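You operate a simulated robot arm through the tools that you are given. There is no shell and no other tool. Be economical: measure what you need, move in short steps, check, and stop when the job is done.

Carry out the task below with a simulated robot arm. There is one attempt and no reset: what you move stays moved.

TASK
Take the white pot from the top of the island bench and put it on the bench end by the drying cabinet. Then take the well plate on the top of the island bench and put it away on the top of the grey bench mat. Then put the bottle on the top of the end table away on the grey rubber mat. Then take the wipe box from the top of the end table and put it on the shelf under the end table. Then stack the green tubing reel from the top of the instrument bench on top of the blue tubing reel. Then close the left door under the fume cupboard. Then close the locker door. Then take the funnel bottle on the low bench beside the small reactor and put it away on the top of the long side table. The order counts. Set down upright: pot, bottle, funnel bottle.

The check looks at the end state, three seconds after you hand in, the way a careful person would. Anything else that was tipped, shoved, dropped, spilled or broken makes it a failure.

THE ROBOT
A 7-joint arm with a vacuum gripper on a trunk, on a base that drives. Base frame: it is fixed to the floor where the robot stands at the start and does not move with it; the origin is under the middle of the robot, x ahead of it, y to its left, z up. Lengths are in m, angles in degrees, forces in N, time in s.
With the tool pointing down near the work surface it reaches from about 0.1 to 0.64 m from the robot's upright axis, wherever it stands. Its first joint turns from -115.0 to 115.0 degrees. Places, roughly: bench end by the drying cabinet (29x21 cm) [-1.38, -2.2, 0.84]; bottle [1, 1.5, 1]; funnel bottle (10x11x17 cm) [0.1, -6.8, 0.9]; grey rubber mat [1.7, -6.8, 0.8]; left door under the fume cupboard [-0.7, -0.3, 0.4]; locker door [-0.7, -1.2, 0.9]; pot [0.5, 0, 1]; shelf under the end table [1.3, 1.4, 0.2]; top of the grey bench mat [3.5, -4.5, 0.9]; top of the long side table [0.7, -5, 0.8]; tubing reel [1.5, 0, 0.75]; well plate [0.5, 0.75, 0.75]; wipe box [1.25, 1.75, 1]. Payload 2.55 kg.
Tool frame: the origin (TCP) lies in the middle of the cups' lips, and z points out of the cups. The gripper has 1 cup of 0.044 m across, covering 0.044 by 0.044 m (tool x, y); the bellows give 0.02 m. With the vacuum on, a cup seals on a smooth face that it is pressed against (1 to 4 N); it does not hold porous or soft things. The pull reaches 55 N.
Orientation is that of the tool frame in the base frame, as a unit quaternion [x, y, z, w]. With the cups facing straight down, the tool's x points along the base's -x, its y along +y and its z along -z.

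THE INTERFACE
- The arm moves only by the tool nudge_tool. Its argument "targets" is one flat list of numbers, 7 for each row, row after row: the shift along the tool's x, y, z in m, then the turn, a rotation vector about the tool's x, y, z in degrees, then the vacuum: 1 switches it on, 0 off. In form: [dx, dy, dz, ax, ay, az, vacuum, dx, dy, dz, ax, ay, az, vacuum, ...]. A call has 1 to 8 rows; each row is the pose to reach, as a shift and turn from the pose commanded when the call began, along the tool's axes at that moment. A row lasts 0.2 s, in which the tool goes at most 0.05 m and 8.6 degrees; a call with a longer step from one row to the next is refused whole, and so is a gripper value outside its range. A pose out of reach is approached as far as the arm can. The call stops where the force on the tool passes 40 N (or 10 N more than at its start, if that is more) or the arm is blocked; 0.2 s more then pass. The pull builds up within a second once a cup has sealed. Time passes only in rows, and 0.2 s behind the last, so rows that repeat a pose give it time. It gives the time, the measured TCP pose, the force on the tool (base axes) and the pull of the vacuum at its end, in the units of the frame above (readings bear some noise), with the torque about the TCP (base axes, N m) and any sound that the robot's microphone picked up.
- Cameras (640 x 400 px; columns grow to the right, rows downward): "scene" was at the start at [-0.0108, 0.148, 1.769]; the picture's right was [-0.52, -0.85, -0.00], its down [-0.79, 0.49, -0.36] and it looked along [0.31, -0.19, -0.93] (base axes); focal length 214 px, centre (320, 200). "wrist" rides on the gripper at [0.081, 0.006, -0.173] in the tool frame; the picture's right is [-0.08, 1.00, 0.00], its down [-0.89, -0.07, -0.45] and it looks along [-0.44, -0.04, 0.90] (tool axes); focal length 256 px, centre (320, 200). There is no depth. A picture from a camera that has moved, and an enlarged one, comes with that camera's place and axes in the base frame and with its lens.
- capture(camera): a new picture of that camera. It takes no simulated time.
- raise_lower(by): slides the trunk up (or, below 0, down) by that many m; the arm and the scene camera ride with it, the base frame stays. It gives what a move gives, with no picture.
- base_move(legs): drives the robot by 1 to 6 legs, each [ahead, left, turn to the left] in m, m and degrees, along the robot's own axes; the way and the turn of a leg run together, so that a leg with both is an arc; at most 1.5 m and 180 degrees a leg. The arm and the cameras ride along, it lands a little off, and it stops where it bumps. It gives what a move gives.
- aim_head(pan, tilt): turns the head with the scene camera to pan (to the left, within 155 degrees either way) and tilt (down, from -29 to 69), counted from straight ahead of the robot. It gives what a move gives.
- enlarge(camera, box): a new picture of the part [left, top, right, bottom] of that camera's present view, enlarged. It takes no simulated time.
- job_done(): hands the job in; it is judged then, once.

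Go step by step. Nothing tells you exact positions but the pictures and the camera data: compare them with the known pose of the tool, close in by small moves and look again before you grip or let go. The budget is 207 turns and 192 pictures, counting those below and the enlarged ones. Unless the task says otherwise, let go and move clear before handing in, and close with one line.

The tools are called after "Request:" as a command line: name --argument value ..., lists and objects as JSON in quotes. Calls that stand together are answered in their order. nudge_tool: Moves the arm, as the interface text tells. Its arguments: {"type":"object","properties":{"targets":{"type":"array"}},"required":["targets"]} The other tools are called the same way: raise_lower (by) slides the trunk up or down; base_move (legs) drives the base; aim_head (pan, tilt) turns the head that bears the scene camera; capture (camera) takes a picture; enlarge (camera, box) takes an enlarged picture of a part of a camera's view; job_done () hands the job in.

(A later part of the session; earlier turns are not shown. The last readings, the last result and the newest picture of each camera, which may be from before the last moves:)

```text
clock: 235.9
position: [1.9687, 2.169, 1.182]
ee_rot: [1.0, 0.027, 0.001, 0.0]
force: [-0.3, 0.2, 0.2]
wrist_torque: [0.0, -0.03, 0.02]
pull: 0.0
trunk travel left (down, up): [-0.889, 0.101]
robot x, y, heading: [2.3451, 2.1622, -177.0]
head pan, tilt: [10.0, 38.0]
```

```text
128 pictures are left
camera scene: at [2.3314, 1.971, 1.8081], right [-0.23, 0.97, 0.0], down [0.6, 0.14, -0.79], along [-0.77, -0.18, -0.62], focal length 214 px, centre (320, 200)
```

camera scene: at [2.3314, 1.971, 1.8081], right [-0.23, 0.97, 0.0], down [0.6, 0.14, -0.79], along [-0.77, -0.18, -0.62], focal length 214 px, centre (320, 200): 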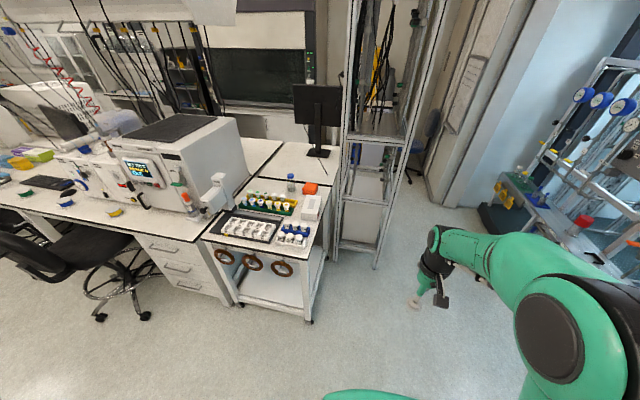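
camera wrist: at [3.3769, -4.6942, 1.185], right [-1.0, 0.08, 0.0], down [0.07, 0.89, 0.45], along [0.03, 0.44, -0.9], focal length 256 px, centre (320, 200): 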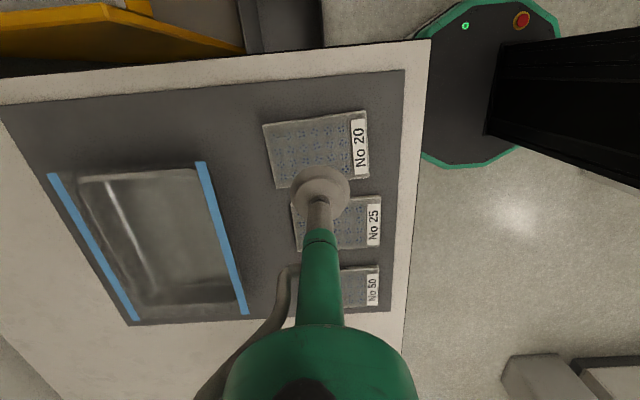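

A metal frame stands northwest of the table, so I'll turn to face −y first and strafe in to about x=1.39, y=2.08.

Request:
base_move --legs '[[0, 0, 87], [0.02, -0.9, 0]]'

Request:
aim_head --pan -10 --tilt 50

Request:
capture --camera "scene"

Request:
capture --camera "wrist"

```text
clock: 244.4
position: [1.4311, 1.7577, 1.1827]
ee_rot: [0.704, 0.71, 0.001, -0.001]
force: [-0.2, 0.1, 0.2]
wrist_torque: [0.02, 0.0, -0.01]
pull: 0.1
trunk travel left (down, up): [-0.889, 0.101]
robot x, y, heading: [1.4535, 2.1338, -89.9]
head pan, tilt: [10.0, 38.0]
```

```text
clock: 245.2
position: [1.4304, 1.7569, 1.1823]
ee_rot: [0.704, 0.71, 0.001, -0.001]
force: [-0.7, -0.6, 0.6]
wrist_torque: [-0.03, 0.02, -0.02]
pull: 0.1
trunk travel left (down, up): [-0.889, 0.101]
robot x, y, heading: [1.4563, 2.1324, -89.6]
head pan, tilt: [-10.0, 50.0]
```

```text
127 pictures are left
camera scene: at [1.6193, 2.1183, 1.791], right [-0.99, 0.17, 0.0], down [0.13, 0.76, -0.64], along [-0.11, -0.63, -0.77], focal length 214 px, centre (320, 200)
```

scene: 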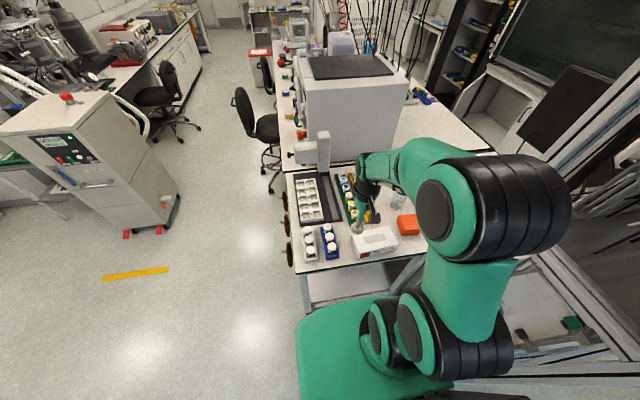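

```text
126 pictures are left
camera wrist: at [1.4362, 1.8394, 1.355], right [1.0, -0.07, 0.0], down [-0.06, -0.89, 0.44], along [-0.03, -0.44, -0.9], focal length 256 px, centre (320, 200)
```

wrist: 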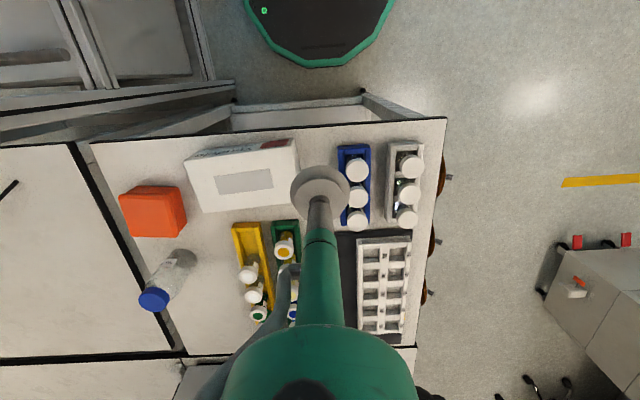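

Bottle stands at about (1.07, 1.45), wipe box at (1.28, 1.68). I edge in to (1.38, 1.99) to reach the bottle.

Request:
base_move --legs '[[0.14, -0.075, 0]]'

Request:
enlarge --camera "wrist" --box '[100, 150, 340, 350]'

Request:
capture --camera "scene"

```text
clock: 246.6
position: [1.3551, 1.6149, 1.1817]
ee_rot: [0.704, 0.71, 0.001, -0.001]
force: [-0.6, 0.2, 0.8]
wrist_torque: [0.0, 0.01, 0.02]
pull: 0.1
trunk travel left (down, up): [-0.889, 0.101]
robot x, y, heading: [1.3776, 1.9912, -89.6]
head pan, tilt: [-10.0, 50.0]
```

```text
2.00 times, centred on (220, 250) of wrist
camera zoom: at [1.3601, 1.6977, 1.355], right [1.0, -0.07, 0.0], down [-0.06, -0.89, 0.44], along [-0.03, -0.44, -0.9], focal length 512 px, centre (520, 100)
```

zoom: 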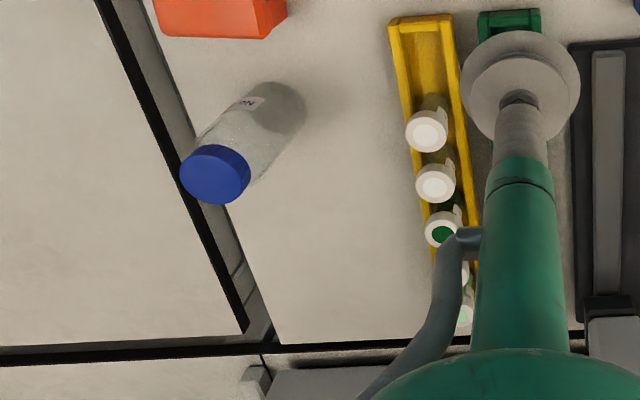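

```text
124 pictures are left
camera scene: at [1.5428, 1.9767, 1.791], right [-0.99, 0.17, 0.0], down [0.13, 0.76, -0.64], along [-0.11, -0.63, -0.77], focal length 214 px, centre (320, 200)
```

scene: 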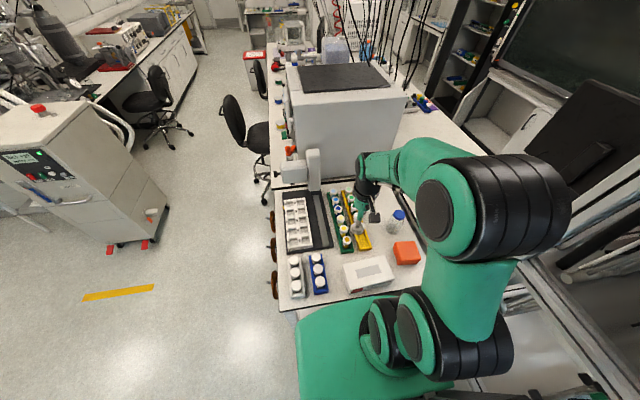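

Cap top at about (1.07, 1.453, 0.97). Moving toward it at height in two parts, watching the frame.

Request:
nudge_tool --targets '[-0.022, -0.041, 0.01, 0, 0, 0, 0, -0.044, -0.082, 0.02, 0, 0, 0, 0, -0.066, -0.123, 0.03, 0, 0, 0, 0, -0.088, -0.164, 0.04, 0, 0, 0, 0]'

Request:
capture --camera "scene"

Request:
capture --camera "wrist"

```text
clock: 247.6
position: [1.1868, 1.5229, 1.1418]
ee_rot: [0.704, 0.71, 0.002, 0.0]
force: [0.5, -0.2, 0.0]
wrist_torque: [0.01, -0.05, -0.01]
pull: 0.1
trunk travel left (down, up): [-0.889, 0.101]
robot x, y, heading: [1.3791, 1.9905, -89.8]
head pan, tilt: [-10.0, 50.0]
```

```text
123 pictures are left
camera scene: at [1.5405, 1.9747, 1.7912], right [-0.99, 0.17, 0.0], down [0.13, 0.76, -0.64], along [-0.11, -0.63, -0.77], focal length 214 px, centre (320, 200)
```

scene: 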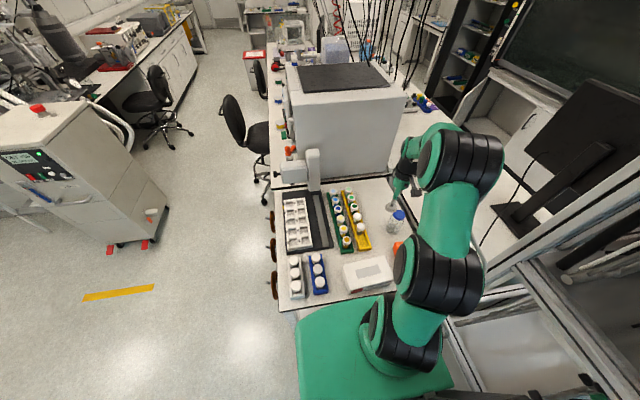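

```text
122 pictures are left
camera wrist: at [1.1922, 1.6046, 1.3147], right [1.0, -0.07, 0.0], down [-0.06, -0.89, 0.44], along [-0.03, -0.44, -0.9], focal length 256 px, centre (320, 200)
```

wrist: 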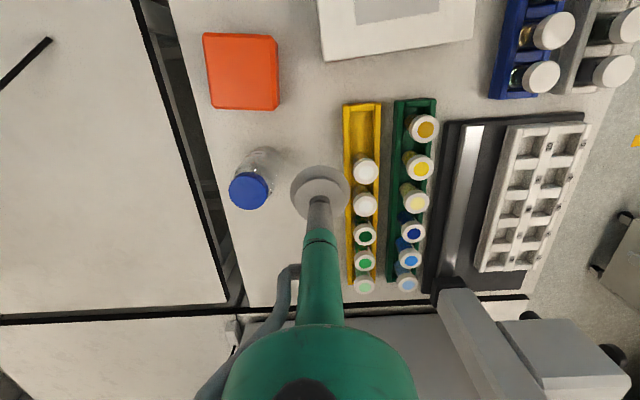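

Continue to above the cap and drop to ~3 cm above.

Request:
nudge_tool --targets '[-0.022, -0.037, 0.02, 0, 0, 0, 0, -0.044, -0.074, 0.04, 0, 0, 0, 0, -0.066, -0.111, 0.06, 0, 0, 0, 0, -0.066, -0.111, 0.1, 0, 0, 0, 0, -0.066, -0.111, 0.135, 0, 0, 0, 0]'

Request:
enlarge --camera "wrist" --box '[200, 60, 440, 260]'

```text
clock: 248.8
position: [1.0824, 1.4603, 1.0057]
ee_rot: [0.704, 0.71, 0.0, 0.0]
force: [-0.7, -0.4, 0.8]
wrist_torque: [0.01, -0.04, 0.01]
pull: 0.1
out of reach, approached as far as the arm can: row 3
trunk travel left (down, up): [-0.889, 0.101]
robot x, y, heading: [1.3789, 1.9881, -89.6]
head pan, tilt: [-10.0, 50.0]
```

```text
2.00 times, centred on (320, 160) of wrist
camera zoom: at [1.0869, 1.5427, 1.1782], right [1.0, -0.07, 0.0], down [-0.06, -0.89, 0.45], along [-0.03, -0.44, -0.9], focal length 512 px, centre (320, 280)
```

zoom: 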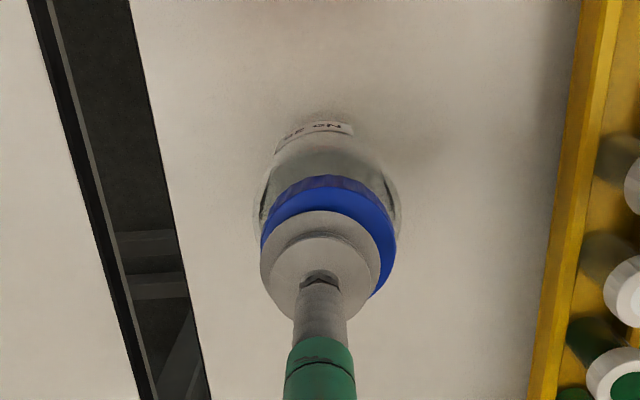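

Cap centred within a few mm. Descending with vacuum.

Request:
nudge_tool --targets '[-0.004, 0.002, 0.012, 0, 0, 0, 1, -0.004, 0.002, 0.02, 0, 0, 0, 1, -0.004, 0.002, 0.027, 0, 0, 0, 1, -0.004, 0.002, 0.034, 0, 0, 0, 1, -0.004, 0.002, 0.034, 0, 0, 0, 1, -0.004, 0.002, 0.034, 0, 0, 0, 1]'

Request:
enlarge --camera "wrist" --box '[200, 60, 440, 260]'

```text
clock: 249.5
position: [1.0811, 1.4521, 0.9994]
ee_rot: [0.704, 0.71, -0.008, 0.001]
force: [4.9, 6.8, 23.0]
wrist_torque: [0.59, -0.49, -0.05]
pull: 54.9
trunk travel left (down, up): [-0.889, 0.101]
robot x, y, heading: [1.3794, 1.9919, -89.6]
head pan, tilt: [-10.0, 50.0]
stopped in row 3: the force on the tool passed its limit at 41 N (the readings are from after the stop); the commanded pose is now the measured one
```

```text
2.00 times, centred on (320, 160) of wrist
camera zoom: at [1.088, 1.5368, 1.1707], right [1.0, -0.07, -0.01], down [-0.06, -0.89, 0.46], along [-0.04, -0.46, -0.89], focal length 512 px, centre (320, 280)
```

zoom: 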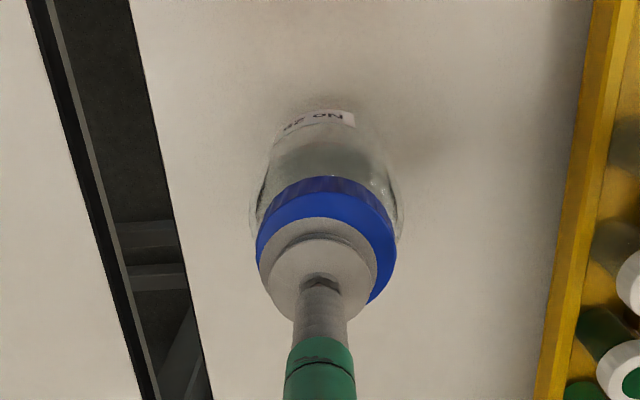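

Sealed on the cap. Lift straight up slowly and check it's vertical.

Request:
nudge_tool --targets '[0, 0, -0.008, 0, 0, 0, 1, 0, 0, -0.016, 0, 0, 0, 1, 0, 0, -0.03, 0, 0, 0, 1, 0, 0, -0.05, 0, 0, 0, 1, 0, 0, -0.07, 0, 0, 0, 1, 0, 0, -0.07, 0, 0, 0, 1]'

Request:
capture --camera "scene"

Request:
capture --camera "wrist"

```text
clock: 250.9
position: [1.083, 1.4533, 1.0659]
ee_rot: [0.704, 0.71, -0.005, 0.0]
force: [0.2, 0.7, -1.7]
wrist_torque: [0.09, 0.02, -0.1]
pull: 54.8
trunk travel left (down, up): [-0.889, 0.101]
robot x, y, heading: [1.3796, 1.9901, -89.8]
head pan, tilt: [-10.0, 50.0]
```

```text
119 pictures are left
camera scene: at [1.5427, 1.9766, 1.791], right [-0.99, 0.17, 0.0], down [0.13, 0.76, -0.64], along [-0.11, -0.63, -0.77], focal length 214 px, centre (320, 200)
```

scene: 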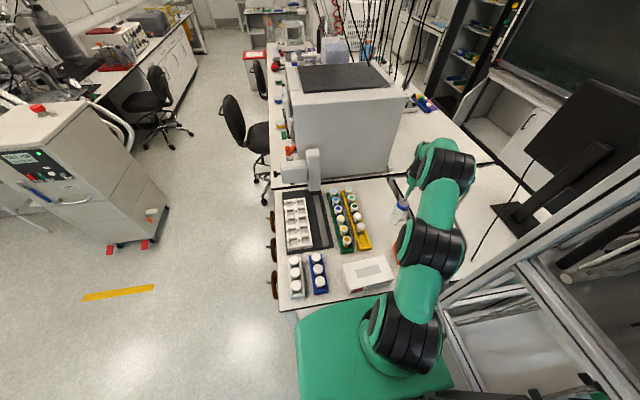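

```text
118 pictures are left
camera wrist: at [1.0884, 1.5371, 1.2373], right [1.0, -0.07, -0.01], down [-0.06, -0.89, 0.45], along [-0.04, -0.45, -0.89], focal length 256 px, centre (320, 200)
```

wrist: 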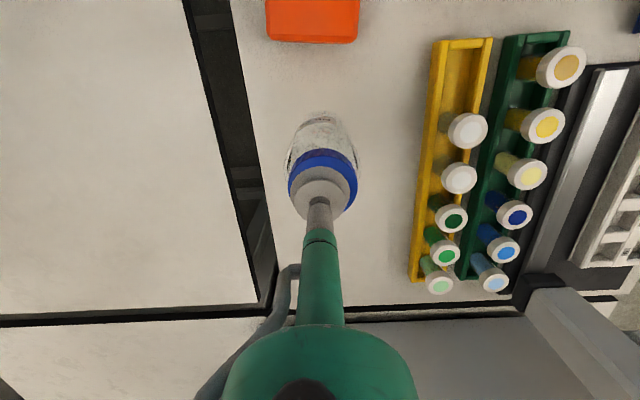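

Bottle is held. Raise by the trunk, then retract over the table edge.

Request:
raise_lower --by 0.09

Request:
nudge_tool --targets '[0.022, 0.037, 0, 0, 0, 0, 1, 0.044, 0.074, 0, 0, 0, 0, 1, 0.066, 0.111, 0, 0, 0, 0, 1, 0.088, 0.148, 0, 0, 0, 0, 1, 0.11, 0.185, -0.01, 0, 0, 0, 1, 0.132, 0.222, -0.02, 0, 0, 0, 1, 0.155, 0.26, -0.03, 0, 0, 0, 1, 0.175, 0.285, -0.05, 0, 0, 0, 1]'

Request:
capture --camera "wrist"

```text
clock: 252.1
position: [1.0815, 1.4543, 1.155]
ee_rot: [0.704, 0.71, -0.007, 0.001]
force: [0.3, 0.6, -2.3]
wrist_torque: [0.06, 0.03, -0.12]
pull: 55.0
trunk travel left (down, up): [-0.979, 0.011]
robot x, y, heading: [1.3762, 1.9941, -89.7]
head pan, tilt: [-10.0, 50.0]
```

```text
clock: 253.9
position: [1.3684, 1.6328, 1.2028]
ee_rot: [0.704, 0.71, -0.007, 0.001]
force: [0.2, -0.5, -2.3]
wrist_torque: [0.03, 0.05, -0.13]
pull: 55.0
trunk travel left (down, up): [-0.979, 0.011]
robot x, y, heading: [1.3766, 1.9873, -89.7]
head pan, tilt: [-10.0, 50.0]
```

```text
117 pictures are left
camera wrist: at [1.3747, 1.7169, 1.3741], right [1.0, -0.07, -0.01], down [-0.06, -0.89, 0.46], along [-0.04, -0.45, -0.89], focal length 256 px, centre (320, 200)
```

wrist: 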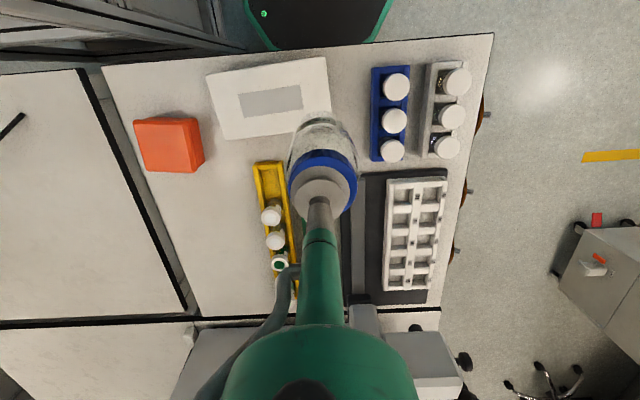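

Bottle hangs straight. Now the long way: back out, south down the east aisle.

Request:
base_move --legs '[[-0.14, 0.3, 0], [0, 0.7, 0], [1.4, 0, 0], [1.2, 0, 0]]'

Request:
aim_head --pan 0 --tilt 25

Request:
capture --camera "scene"

```text
clock: 271.7
position: [2.3441, -0.8126, 1.202]
ee_rot: [0.701, 0.713, -0.005, 0.0]
force: [0.6, -1.2, -1.8]
wrist_torque: [0.02, 0.02, -0.14]
pull: 54.6
trunk travel left (down, up): [-0.979, 0.011]
robot x, y, heading: [2.3499, -0.4521, -88.9]
head pan, tilt: [-10.0, 50.0]
```

```text
clock: 272.6
position: [2.343, -0.8132, 1.2018]
ee_rot: [0.701, 0.713, -0.006, 0.001]
force: [0.1, 0.5, -0.9]
wrist_torque: [0.0, 0.02, -0.1]
pull: 55.0
trunk travel left (down, up): [-0.979, 0.011]
robot x, y, heading: [2.3503, -0.4518, -89.2]
head pan, tilt: [0.0, 25.0]
```

```text
116 pictures are left
camera scene: at [2.5296, -0.4807, 1.9184], right [-1.0, -0.01, 0.0], down [-0.01, 0.42, -0.91], along [0.01, -0.91, -0.42], focal length 214 px, centre (320, 200)
```

scene: 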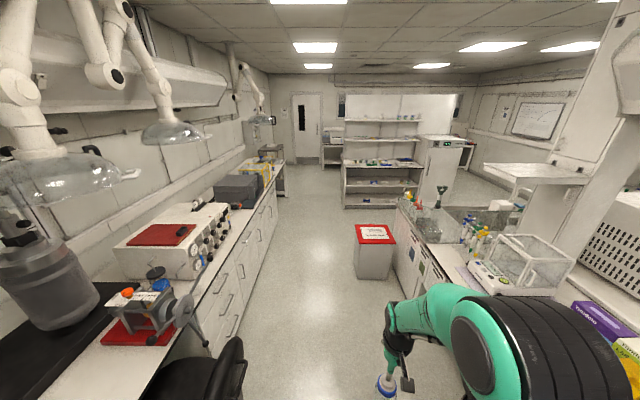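

Clear; continue south beyond the shelf unit.

Request:
base_move --legs '[[1.45, 0.17, 0], [1.45, 0, 0], [1.3, 0.05, 0]]'

Request:
aim_head --pan 0 --tilt 28

Request:
capture --camera "scene"

Request:
aim_head --pan -55 --tilt 28

Request:
capture --camera "scene"

```text
clock: 292.9
position: [2.7664, -5.0361, 1.2013]
ee_rot: [0.687, 0.727, -0.006, 0.001]
force: [-0.1, -0.1, -1.6]
wrist_torque: [0.03, 0.02, -0.07]
pull: 54.2
trunk travel left (down, up): [-0.979, 0.011]
robot x, y, heading: [2.7597, -4.6759, -86.8]
head pan, tilt: [0.0, 25.0]
```

```text
clock: 293.5
position: [2.7671, -5.0351, 1.2011]
ee_rot: [0.687, 0.726, -0.005, 0.001]
force: [-0.5, -0.2, -1.8]
wrist_torque: [0.02, 0.0, -0.1]
pull: 55.2
trunk travel left (down, up): [-0.979, 0.011]
robot x, y, heading: [2.7603, -4.6742, -87.2]
head pan, tilt: [0.0, 28.0]
```

```text
115 pictures are left
camera scene: at [2.9398, -4.6959, 1.9137], right [-1.0, -0.05, 0.0], down [-0.03, 0.47, -0.88], along [0.05, -0.88, -0.47], focal length 214 px, centre (320, 200)
```

scene: 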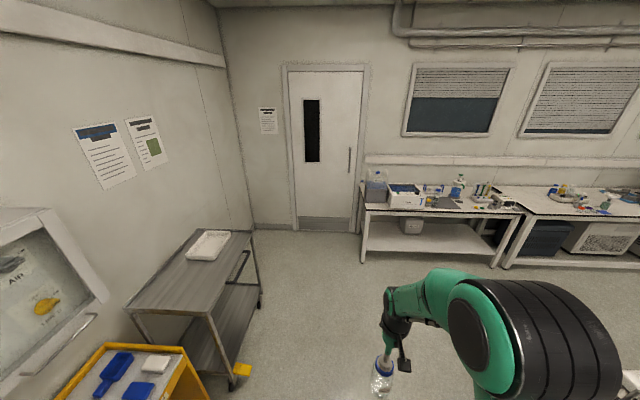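

```text
clock: 294.8
position: [2.7673, -5.0363, 1.2023]
ee_rot: [0.688, 0.726, -0.006, 0.001]
force: [0.2, -0.2, -2.5]
wrist_torque: [-0.01, 0.01, -0.09]
pull: 54.5
trunk travel left (down, up): [-0.979, 0.011]
robot x, y, heading: [2.7627, -4.6789, -86.7]
head pan, tilt: [-55.0, 28.0]
```

```text
114 pictures are left
camera scene: at [2.8632, -4.6608, 1.9137], right [-0.62, 0.79, 0.0], down [0.37, 0.29, -0.88], along [-0.69, -0.55, -0.47], focal length 214 px, centre (320, 200)
```

scene: 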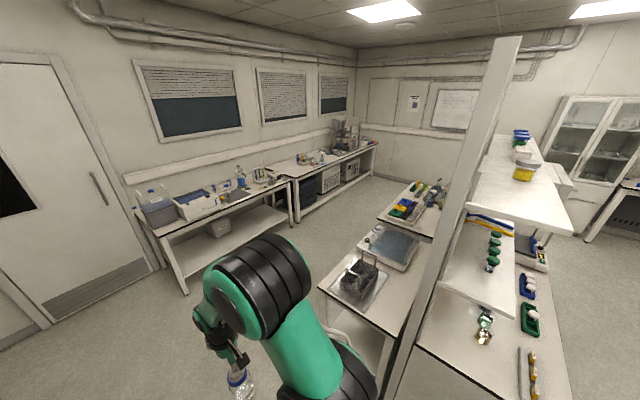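

The south table holds the grey rubber mat (~(1.7,−6.8)). Driving toward it around the side table.

Request:
base_move --legs '[[1.05, -0.4, -3], [0.25, -0.6, 0]]'

Request:
aim_head --pan 0 --tilt 42

Request:
capture --camera "scene"

```text
clock: 303.9
position: [1.7838, -6.3788, 1.2019]
ee_rot: [0.701, 0.713, -0.006, 0.001]
force: [1.0, 0.8, -1.8]
wrist_torque: [0.02, 0.0, -0.1]
pull: 54.7
trunk travel left (down, up): [-0.979, 0.011]
robot x, y, heading: [1.7892, -6.0149, -89.2]
head pan, tilt: [-55.0, 28.0]
```

```text
clock: 305.1
position: [1.7821, -6.3798, 1.2013]
ee_rot: [0.701, 0.713, -0.006, 0.001]
force: [-0.8, 0.3, -1.7]
wrist_torque: [-0.02, 0.02, -0.08]
pull: 54.7
trunk travel left (down, up): [-0.979, 0.011]
robot x, y, heading: [1.7865, -6.0212, -89.5]
head pan, tilt: [0.0, 42.0]
```

```text
113 pictures are left
camera scene: at [1.9683, -6.0388, 1.8922], right [-1.0, -0.01, 0.0], down [-0.01, 0.67, -0.74], along [0.01, -0.74, -0.67], focal length 214 px, centre (320, 200)
```

scene: 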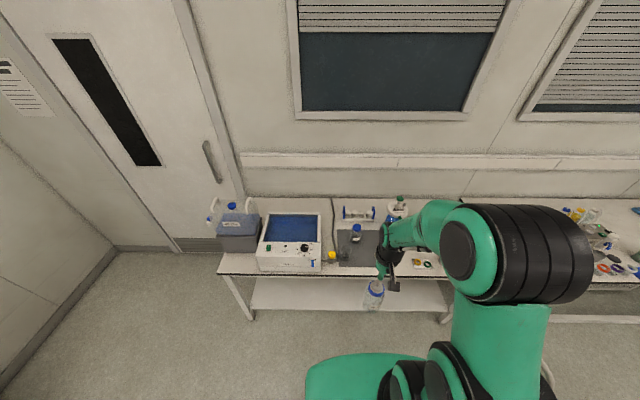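

Request:
enlarge --camera "scene" --box '[300, 180, 460, 300]'

Request:
capture --camera "wrist"

```text
3.33 times, centred on (380, 240) of scene
camera zoom: at [1.9683, -6.0388, 1.8922], right [-1.0, -0.01, 0.0], down [-0.01, 0.67, -0.74], along [0.01, -0.74, -0.67], focal length 715 px, centre (120, 67)
```

zoom: 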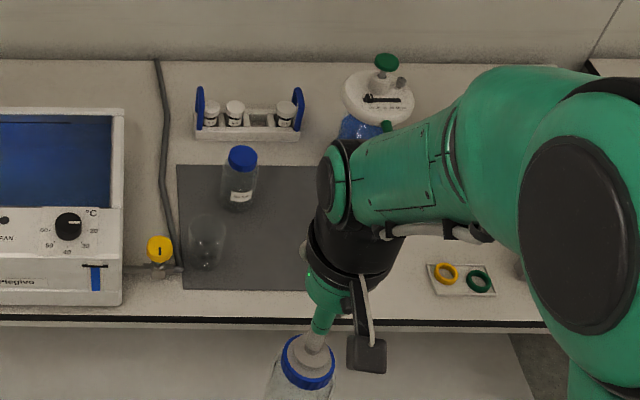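

```text
111 pictures are left
camera wrist: at [1.7882, -6.2954, 1.3736], right [1.0, -0.06, -0.01], down [-0.05, -0.89, 0.45], along [-0.03, -0.45, -0.89], focal length 256 px, centre (320, 200)
```

wrist: 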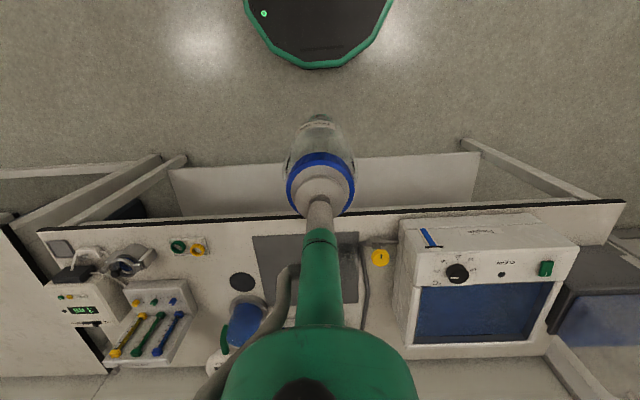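

Mat spans x 1.59–1.87, y −6.67…−6.94, with a bottle and a glass on its left part. Free spot about (1.645, −6.76). Base closer first, then a look.

Request:
base_move --legs '[[0.2, -0.09, 0]]'

Request:
capture --camera "wrist"

Request:
enlarge --camera "scene" --box '[260, 180, 420, 300]'

```text
clock: 306.8
position: [1.6981, -6.58, 1.202]
ee_rot: [0.701, 0.713, -0.005, 0.001]
force: [0.1, -0.3, -2.1]
wrist_torque: [0.02, 0.01, -0.09]
pull: 55.2
trunk travel left (down, up): [-0.979, 0.011]
robot x, y, heading: [1.7053, -6.2232, -89.4]
head pan, tilt: [0.0, 42.0]
```

```text
110 pictures are left
camera wrist: at [1.7036, -6.497, 1.3737], right [1.0, -0.06, -0.01], down [-0.05, -0.89, 0.45], along [-0.03, -0.45, -0.89], focal length 256 px, centre (320, 200)
```

wrist: 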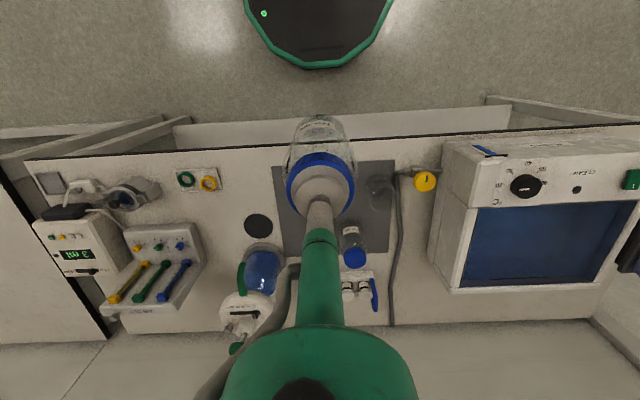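

```text
3.33 times, centred on (340, 240) of scene
camera zoom: at [1.884, -6.2405, 1.8922], right [-1.0, -0.01, 0.0], down [-0.01, 0.67, -0.74], along [0.01, -0.74, -0.67], focal length 715 px, centre (253, 67)
```

zoom: 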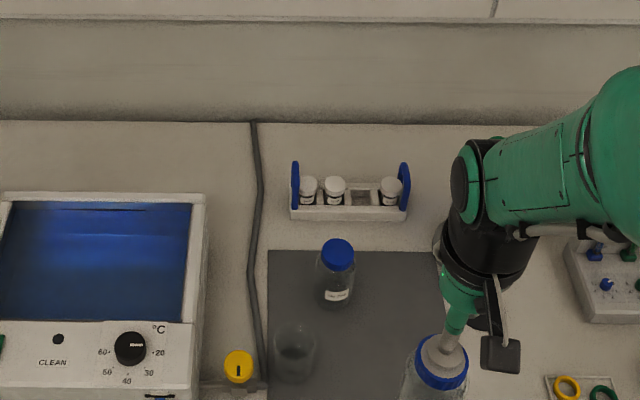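

Good free spot (1.65, −6.775). Moving over it and down to 1.05.

Request:
nudge_tool --targets '[-0.045, -0.012, 0, 0, 0, 0, 1, -0.09, -0.024, 0, 0, 0, 0, 1, -0.135, -0.036, 0.01, 0, 0, 0, 1, -0.175, -0.046, 0.03, 0, 0, 0, 1, -0.194, -0.051, 0.06, 0, 0, 0, 1, -0.194, -0.051, 0.1, 0, 0, 0, 1, -0.194, -0.051, 0.14, 0, 0, 0, 1, -0.194, -0.051, 0.15, 0, 0, 0, 1]'

Request:
capture --camera "wrist"

Request:
enlarge --camera "scene" --box '[300, 180, 460, 300]'

```text
clock: 308.6
position: [1.6492, -6.7754, 1.0519]
ee_rot: [0.701, 0.713, -0.006, 0.001]
force: [-0.1, -0.1, -2.1]
wrist_torque: [0.04, 0.02, -0.1]
pull: 55.2
trunk travel left (down, up): [-0.979, 0.011]
robot x, y, heading: [1.7041, -6.2207, -88.9]
head pan, tilt: [0.0, 42.0]
```

```text
108 pictures are left
camera wrist: at [1.6545, -6.6923, 1.2245], right [1.0, -0.06, -0.01], down [-0.05, -0.89, 0.45], along [-0.03, -0.45, -0.89], focal length 256 px, centre (320, 200)
```

wrist: 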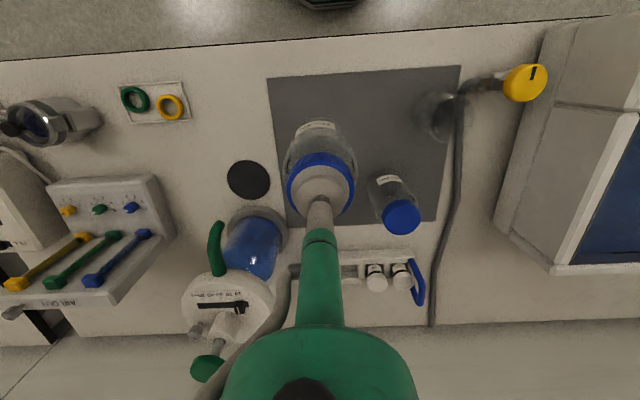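

```text
3.33 times, centred on (380, 240) of scene
camera zoom: at [1.8839, -6.2403, 1.8922], right [-1.0, -0.01, 0.0], down [-0.01, 0.67, -0.74], along [0.01, -0.74, -0.67], focal length 715 px, centre (120, 67)
```

zoom: 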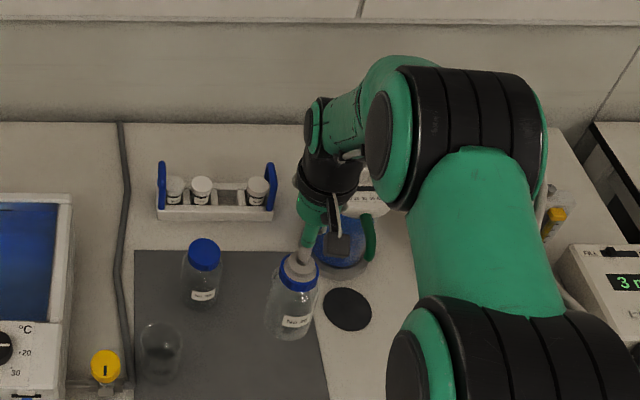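

Good placement. Lowering in small steps.

Request:
nudge_tool --targets '[0, 0, 0.015, 0, 0, 0, 1, 0, 0, 0.03, 0, 0, 0, 1, 0, 0, 0.036, 0, 0, 0, 1, 0, 0, 0.042, 0, 0, 0, 1, 0, 0, 0.048, 0, 0, 0, 1, 0, 0, 0.048, 0, 0, 0, 1]'

Request:
enlarge --camera "scene" --box '[320, 220, 420, 300]'

```text
clock: 310.0
position: [1.6486, -6.7776, 1.0052]
ee_rot: [0.701, 0.713, -0.005, -0.001]
force: [0.3, -0.1, -1.1]
wrist_torque: [0.09, 0.03, -0.08]
pull: 55.1
trunk travel left (down, up): [-0.979, 0.011]
robot x, y, heading: [1.7061, -6.2206, -89.3]
head pan, tilt: [0.0, 42.0]
```

```text
5.00 times, centred on (370, 260) of scene
camera zoom: at [1.8839, -6.2407, 1.8922], right [-1.0, -0.01, 0.0], down [-0.01, 0.67, -0.74], along [0.01, -0.74, -0.67], focal length 1072 px, centre (70, -100)
```

zoom: 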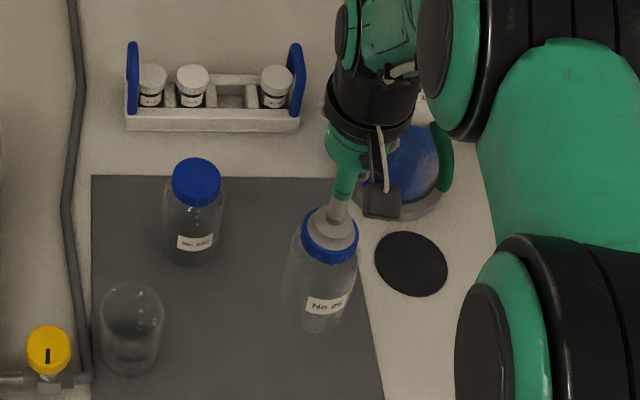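

Descending further, nudging 8 mm toward mat centre.

Request:
nudge_tool --targets '[0, 0.008, 0.006, 0, 0, 0, 1, 0, 0.008, 0.012, 0, 0, 0, 1, 0, 0.008, 0.018, 0, 0, 0, 1, 0, 0.008, 0.022, 0, 0, 0, 1, 0, 0.008, 0.022, 0, 0, 0, 1]'

```text
clock: 311.2
position: [1.657, -6.7792, 0.9839]
ee_rot: [0.701, 0.713, -0.006, 0.0]
force: [0.4, 0.7, -1.6]
wrist_torque: [0.04, -0.02, -0.09]
pull: 55.0
trunk travel left (down, up): [-0.979, 0.011]
robot x, y, heading: [1.7042, -6.2183, -89.1]
head pan, tilt: [0.0, 42.0]
```

Request:
nudge_tool --targets '[0, 0, 0.004, 0, 0, 0, 1, 0, 0, 0.008, 0, 0, 0, 1, 0, 0, 0.012, 0, 0, 0, 1, 0, 0, 0.015, 0, 0, 0, 1, 0, 0, 0.015, 0, 0, 0, 1]'

```text
clock: 312.4
position: [1.6569, -6.7768, 0.9693]
ee_rot: [0.701, 0.713, -0.005, 0.0]
force: [0.1, -0.3, -2.4]
wrist_torque: [0.04, 0.05, -0.07]
pull: 55.1
trunk travel left (down, up): [-0.979, 0.011]
robot x, y, heading: [1.7042, -6.2191, -89.4]
head pan, tilt: [0.0, 42.0]
```

Request:
nudge_tool --targets '[0, 0, 0.004, 0, 0, 0, 1, 0, 0, 0.008, 0, 0, 0, 1, 0, 0, 0.011, 0, 0, 0, 1, 0, 0, 0.011, 0, 0, 0, 1]'

Request:
enlarge --camera "scene" --box '[320, 220, 420, 300]'

```text
clock: 313.4
position: [1.6565, -6.7783, 0.9568]
ee_rot: [0.701, 0.713, -0.006, 0.001]
force: [-0.3, 1.4, -1.6]
wrist_torque: [0.04, -0.03, -0.1]
pull: 55.0
trunk travel left (down, up): [-0.979, 0.011]
robot x, y, heading: [1.705, -6.2248, -89.1]
head pan, tilt: [0.0, 42.0]
```

```text
5.00 times, centred on (370, 260) of scene
camera zoom: at [1.8839, -6.2407, 1.8922], right [-1.0, -0.01, 0.0], down [-0.01, 0.67, -0.74], along [0.01, -0.74, -0.67], focal length 1072 px, centre (70, -100)
```

zoom: 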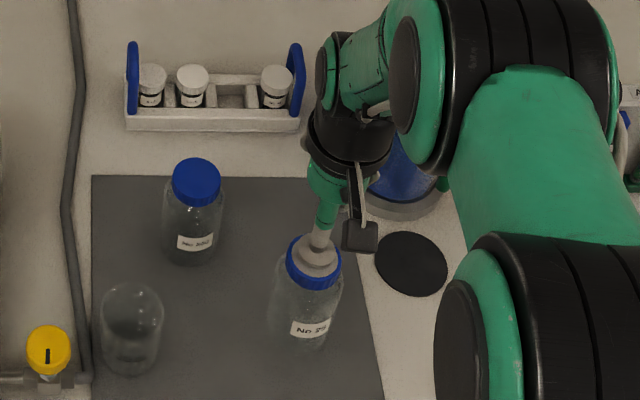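

Still not touching; continue.

Request:
nudge_tool --targets '[0, 0, 0.003, 0, 0, 0, 1, 0, 0, 0.006, 0, 0, 0, 1, 0, 0, 0.009, 0, 0, 0, 1, 0, 0, 0.012, 0, 0, 0, 1, 0, 0, 0.012, 0, 0, 0, 1]'

```text
clock: 314.6
position: [1.6563, -6.7778, 0.9452]
ee_rot: [0.701, 0.713, -0.006, 0.0]
force: [-0.6, 0.2, -2.0]
wrist_torque: [0.06, -0.01, -0.11]
pull: 55.3
trunk travel left (down, up): [-0.979, 0.011]
robot x, y, heading: [1.7043, -6.2198, -89.0]
head pan, tilt: [0.0, 42.0]
```

Request:
nudge_tool --targets '[0, 0, 0.003, 0, 0, 0, 1, 0, 0, 0.006, 0, 0, 0, 1, 0, 0, 0.009, 0, 0, 0, 1, 0, 0, 0.012, 0, 0, 0, 1, 0, 0, 0.012, 0, 0, 0, 1]'

Request:
enlarge --camera "scene" --box '[320, 220, 420, 300]'

```text
clock: 315.8
position: [1.6566, -6.7766, 0.9334]
ee_rot: [0.701, 0.713, -0.006, 0.001]
force: [-0.5, -0.4, -2.3]
wrist_torque: [0.04, -0.01, -0.06]
pull: 55.0
trunk travel left (down, up): [-0.979, 0.011]
robot x, y, heading: [1.7047, -6.2202, -89.1]
head pan, tilt: [0.0, 42.0]
```

```text
5.00 times, centred on (370, 260) of scene
camera zoom: at [1.8839, -6.2407, 1.8922], right [-1.0, -0.01, 0.0], down [-0.01, 0.67, -0.74], along [0.01, -0.74, -0.67], focal length 1072 px, centre (70, -100)
```

zoom: 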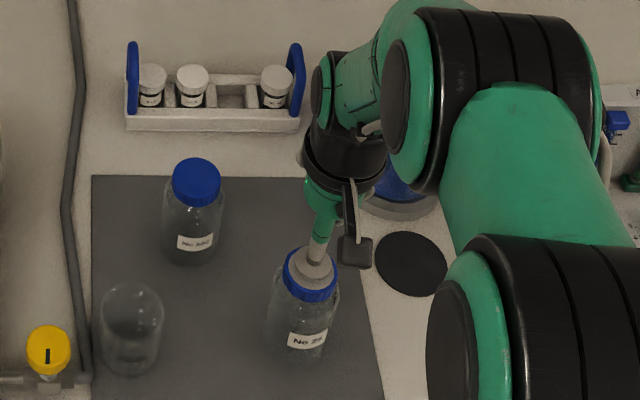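

Request:
nudge_tool --targets '[0, 0, 0.003, 0, 0, 0, 1, 0, 0, 0.006, 0, 0, 0, 1, 0, 0, 0.009, 0, 0, 0, 1, 0, 0, 0.012, 0, 0, 0, 1, 0, 0, 0.012, 0, 0, 0, 1]'

```text
clock: 317.0
position: [1.6571, -6.7791, 0.9231]
ee_rot: [0.7, 0.714, -0.006, 0.001]
force: [-0.2, -0.1, -1.1]
wrist_torque: [0.03, -0.03, -0.09]
pull: 54.9
trunk travel left (down, up): [-0.979, 0.011]
robot x, y, heading: [1.7054, -6.2215, -89.0]
head pan, tilt: [0.0, 42.0]
```

Request:
nudge_tool --targets '[0, 0, 0.003, 0, 0, 0, 1, 0, 0, 0.006, 0, 0, 0, 1, 0, 0, 0.009, 0, 0, 0, 1, 0, 0, 0.009, 0, 0, 0, 1]'

Request:
enlarge --camera "scene" --box '[320, 220, 420, 300]'

```text
clock: 318.0
position: [1.6576, -6.7771, 0.9149]
ee_rot: [0.701, 0.713, -0.007, 0.002]
force: [-0.2, 3.9, 13.3]
wrist_torque: [0.11, 0.03, -0.03]
pull: 54.5
trunk travel left (down, up): [-0.979, 0.011]
robot x, y, heading: [1.707, -6.2233, -89.2]
head pan, tilt: [0.0, 42.0]
```

```text
5.00 times, centred on (370, 260) of scene
camera zoom: at [1.8841, -6.2376, 1.8924], right [-1.0, -0.01, 0.0], down [-0.01, 0.67, -0.74], along [0.01, -0.74, -0.67], focal length 1072 px, centre (70, -100)
```

zoom: 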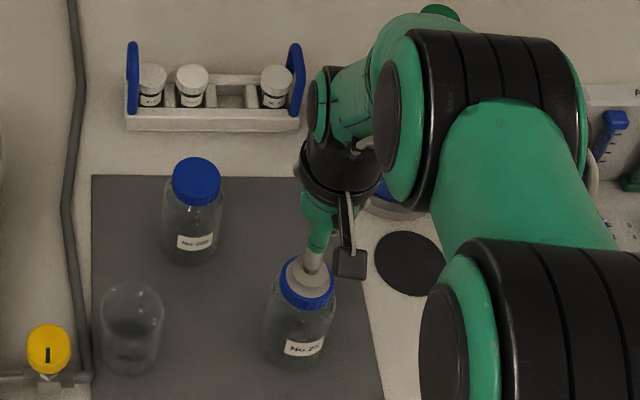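

Bottle touches the mat. Relieve, release, lift.

Request:
nudge_tool --targets '[0, 0, -0.002, 0, 0, 0, 1, 0, 0, -0.002, 0, 0, 0, 0, 0, 0, -0.002, 0, 0, 0, 0, 0, 0, -0.002, 0, 0, 0, 0, 0, 0, -0.008, 0, 0, 0, 0, 0, 0, -0.03, 0, 0, 0, 0, 0, 0, -0.08, 0, 0, 0, 0, 0, 0, -0.13, 0, 0, 0, 0]'

Request:
capture --camera "wrist"

Request:
enlarge --camera "scene" --box '[320, 220, 420, 300]'

```text
clock: 319.8
position: [1.658, -6.7753, 1.0422]
ee_rot: [0.701, 0.713, -0.005, 0.0]
force: [-0.3, -0.5, -0.7]
wrist_torque: [-0.02, 0.0, 0.01]
pull: 0.1
trunk travel left (down, up): [-0.979, 0.011]
robot x, y, heading: [1.7076, -6.2217, -89.0]
head pan, tilt: [0.0, 42.0]
```

```text
102 pictures are left
camera wrist: at [1.6636, -6.6913, 1.2145], right [1.0, -0.06, -0.01], down [-0.05, -0.89, 0.45], along [-0.03, -0.45, -0.89], focal length 256 px, centre (320, 200)
```

wrist: 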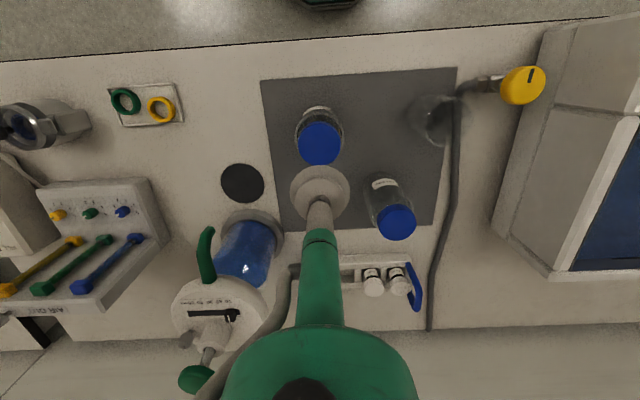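

```text
5.00 times, centred on (370, 260) of scene
camera zoom: at [1.8841, -6.2393, 1.8921], right [-1.0, -0.01, 0.0], down [-0.01, 0.67, -0.74], along [0.01, -0.74, -0.67], focal length 1072 px, centre (70, -100)
```

zoom: 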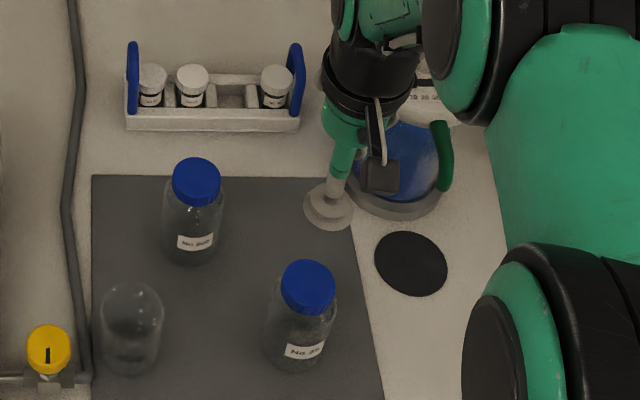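

Bottle stands upright on the mat. Next the wipe box: retract and drive back north.

Request:
nudge_tool --targets '[0.04, 0.01, -0.04, -0.2, 0.2, 0, 0, 0.08, 0.02, -0.07, -0.4, 0.4, 0, 0, 0.12, 0.03, -0.1, -0.4, 0.4, 0, 0, 0.16, 0.04, -0.13, -0.4, 0.4, 0, 0, 0.19, 0.05, -0.15, -0.4, 0.4, 0, 0]'

Request:
base_move --legs '[[-0.2, 0, 0], [0, 0, 179], [0.25, -0.85, 0], [1.4, 0, 0], [1.4, 0, 0]]'

```text
refused: row 1 steps farther than a row can; nothing moved
```

```text
clock: 346.2
position: [2.6397, -2.4, 1.0414]
ee_rot: [-0.698, 0.716, 0.0, 0.006]
force: [0.0, 0.4, 0.1]
wrist_torque: [-0.01, -0.02, 0.0]
pull: 0.0
trunk travel left (down, up): [-0.979, 0.011]
robot x, y, heading: [2.5718, -2.9531, 88.4]
head pan, tilt: [0.0, 42.0]
```

The retraction was refused but the drive went well without contact. Retract now.

Request:
nudge_tool --targets '[0.035, 0.01, -0.025, -0.2, 0.2, 0, 0, 0.07, 0.02, -0.05, -0.4, 0.4, 0, 0, 0.105, 0.03, -0.075, -0.4, 0.4, 0, 0, 0.14, 0.04, -0.1, -0.4, 0.4, 0, 0, 0.175, 0.05, -0.125, -0.4, 0.4, 0, 0, 0.19, 0.05, -0.15, -0.4, 0.4, 0, 0]'

Request:
aim_head --pan 0 --tilt 25

Request:
capture --camera "scene"

```text
clock: 347.6
position: [2.5835, -2.5901, 1.1908]
ee_rot: [-0.698, 0.716, 0.002, 0.001]
force: [-0.8, 0.0, -0.1]
wrist_torque: [0.0, 0.01, 0.0]
pull: 0.1
trunk travel left (down, up): [-0.979, 0.011]
robot x, y, heading: [2.5709, -2.9544, 88.3]
head pan, tilt: [0.0, 42.0]
```

```text
clock: 348.4
position: [2.5841, -2.5884, 1.1891]
ee_rot: [-0.698, 0.716, 0.0, 0.001]
force: [0.2, 0.5, 0.1]
wrist_torque: [0.03, 0.01, 0.03]
pull: 0.1
trunk travel left (down, up): [-0.979, 0.011]
robot x, y, heading: [2.5701, -2.9559, 88.5]
head pan, tilt: [0.0, 25.0]
```

```text
100 pictures are left
camera scene: at [2.3953, -2.9158, 1.9184], right [1.0, -0.03, 0.0], down [-0.01, -0.42, -0.91], along [0.02, 0.91, -0.42], focal length 214 px, centre (320, 200)
```

scene: 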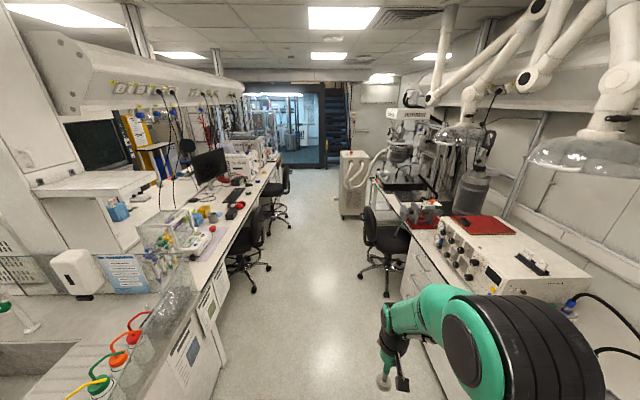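

Continuing north in the aisle.

Request:
base_move --legs '[[0.9, 0.18, 1.5], [0.9, 0.03, 0], [1.0, 0, 0]]'

```text
clock: 362.3
position: [2.4315, 0.2104, 1.1889]
ee_rot: [-0.701, 0.713, 0.001, 0.001]
force: [0.1, -0.2, 0.1]
wrist_torque: [-0.03, -0.01, -0.03]
pull: 0.0
trunk travel left (down, up): [-0.979, 0.011]
robot x, y, heading: [2.4206, -0.1547, 89.2]
head pan, tilt: [0.0, 25.0]
```

Request:
base_move --legs '[[1.3, 0.03, 0], [1.02, 0, 0], [0, 0, 90], [0, 0, 90]]'

Request:
aim_head --pan -40 --tilt 45

Request:
capture --camera "scene"

```text
clock: 381.4
position: [2.375, 1.8304, 1.1896]
ee_rot: [0.732, 0.681, 0.0, 0.001]
force: [0.0, 0.9, 0.0]
wrist_torque: [-0.04, 0.01, 0.01]
pull: 0.2
trunk travel left (down, up): [-0.979, 0.011]
robot x, y, heading: [2.4031, 2.1966, -94.5]
head pan, tilt: [0.0, 25.0]
```

```text
clock: 382.4
position: [2.3741, 1.8308, 1.1901]
ee_rot: [0.731, 0.682, 0.0, 0.0]
force: [0.7, 0.1, -0.1]
wrist_torque: [-0.03, 0.03, -0.02]
pull: 0.1
trunk travel left (down, up): [-0.979, 0.011]
robot x, y, heading: [2.4065, 2.1944, -94.1]
head pan, tilt: [-40.0, 45.0]
```

```text
99 pictures are left
camera scene: at [2.5316, 2.1839, 1.8879], right [-0.72, 0.7, 0.0], down [0.49, 0.51, -0.71], along [-0.49, -0.51, -0.71], focal length 214 px, centre (320, 200)
```

scene: 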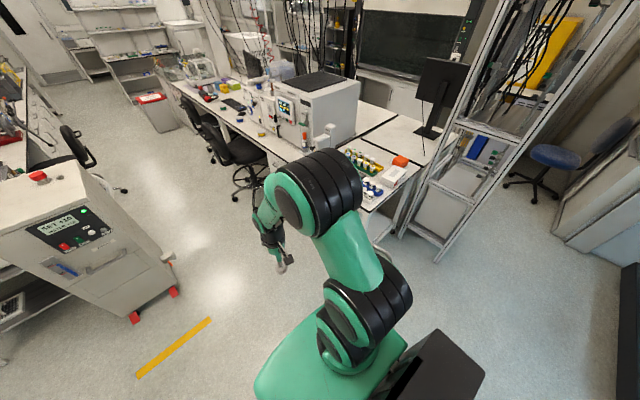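

Request:
base_move --legs '[[0, 0, 4.2], [0.06, -0.95, 0]]'

Request:
aim_head --pan -10 --tilt 60

Request:
capture --camera "scene"

Request:
capture --camera "wrist"

```text
clock: 387.9
position: [1.4485, 1.7582, 1.1886]
ee_rot: [0.698, 0.716, -0.001, 0.001]
force: [0.0, -0.2, 0.2]
wrist_torque: [0.0, -0.01, 0.0]
pull: 0.1
trunk travel left (down, up): [-0.979, 0.011]
robot x, y, heading: [1.4441, 2.1223, -88.7]
head pan, tilt: [-40.0, 45.0]
```

```text
clock: 388.9
position: [1.4477, 1.7588, 1.1894]
ee_rot: [0.699, 0.715, 0.0, 0.001]
force: [-0.4, -0.1, 0.9]
wrist_torque: [-0.07, 0.01, -0.01]
pull: 0.0
trunk travel left (down, up): [-0.979, 0.011]
robot x, y, heading: [1.4431, 2.122, -88.9]
head pan, tilt: [-10.0, 60.0]
```

```text
98 pictures are left
camera scene: at [1.611, 2.1222, 1.8684], right [-0.99, 0.15, 0.0], down [0.13, 0.86, -0.5], along [-0.08, -0.49, -0.87], focal length 214 px, centre (320, 200)
```

scene: 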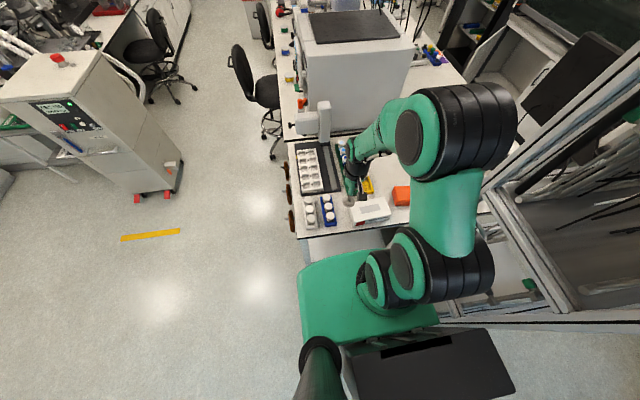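

```text
97 pictures are left
camera wrist: at [1.4513, 1.8408, 1.3623], right [1.0, -0.06, 0.0], down [-0.05, -0.89, 0.45], along [-0.03, -0.45, -0.89], focal length 256 px, centre (320, 200)
```

wrist: 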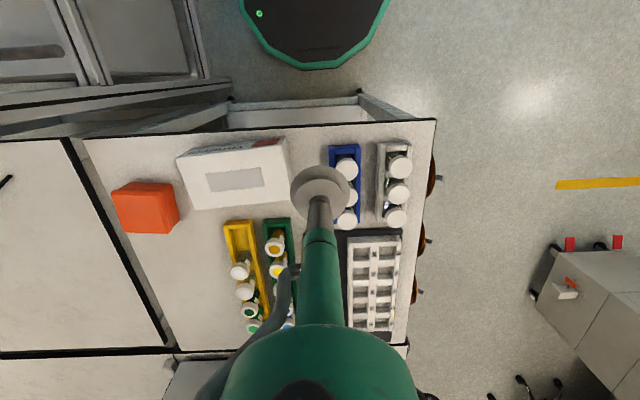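

Zooming on the box's top before choosing the grip spot.

Request:
enlarge --camera "wrist" --box '[160, 120, 320, 220]'

Request:
nudge_tool --targets '[-0.015, -0.04, 0, 0, 0, 0, 0, -0.03, -0.08, 0.01, 0, 0, 0, 0, -0.045, -0.12, 0.03, 0, 0, 0, 0, -0.056, -0.151, 0.06, 0, 0, 0, 0, -0.056, -0.151, 0.1, 0, 0, 0, 0]'

Request:
capture --camera "wrist"

```text
4.00 times, centred on (240, 170) of wrist
camera zoom: at [1.4513, 1.8408, 1.3623], right [1.0, -0.06, 0.0], down [-0.05, -0.89, 0.45], along [-0.03, -0.45, -0.89], focal length 1024 px, centre (640, 320)
```

zoom: 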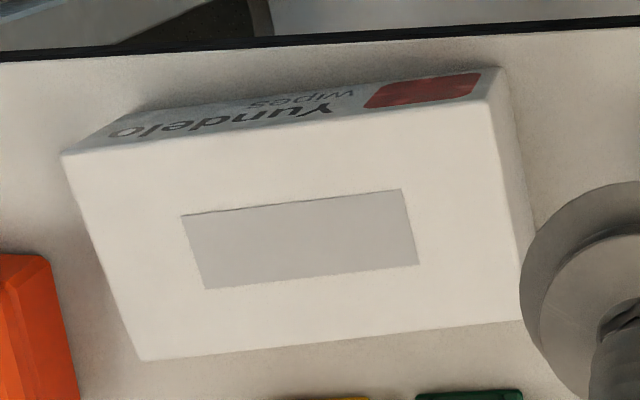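

```text
clock: 390.1
position: [1.2984, 1.698, 1.0918]
ee_rot: [0.7, 0.714, -0.001, 0.0]
force: [-0.3, -1.0, 0.3]
wrist_torque: [0.01, 0.0, -0.02]
pull: 0.0
trunk travel left (down, up): [-0.979, 0.011]
robot x, y, heading: [1.4458, 2.1273, -88.9]
head pan, tilt: [-10.0, 60.0]
```

```text
95 pictures are left
camera wrist: at [1.3025, 1.7813, 1.2632], right [1.0, -0.06, 0.0], down [-0.05, -0.89, 0.45], along [-0.03, -0.45, -0.89], focal length 256 px, centre (320, 200)
```

wrist: 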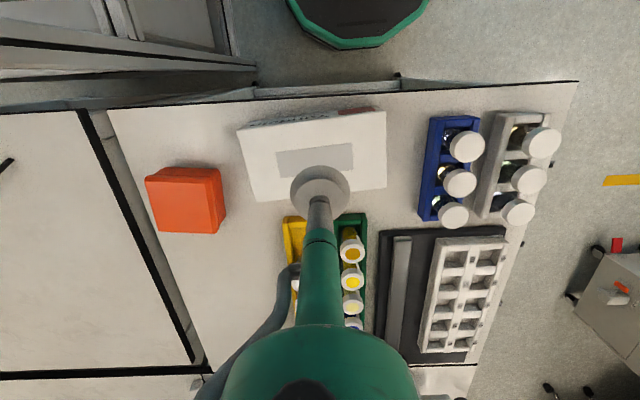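

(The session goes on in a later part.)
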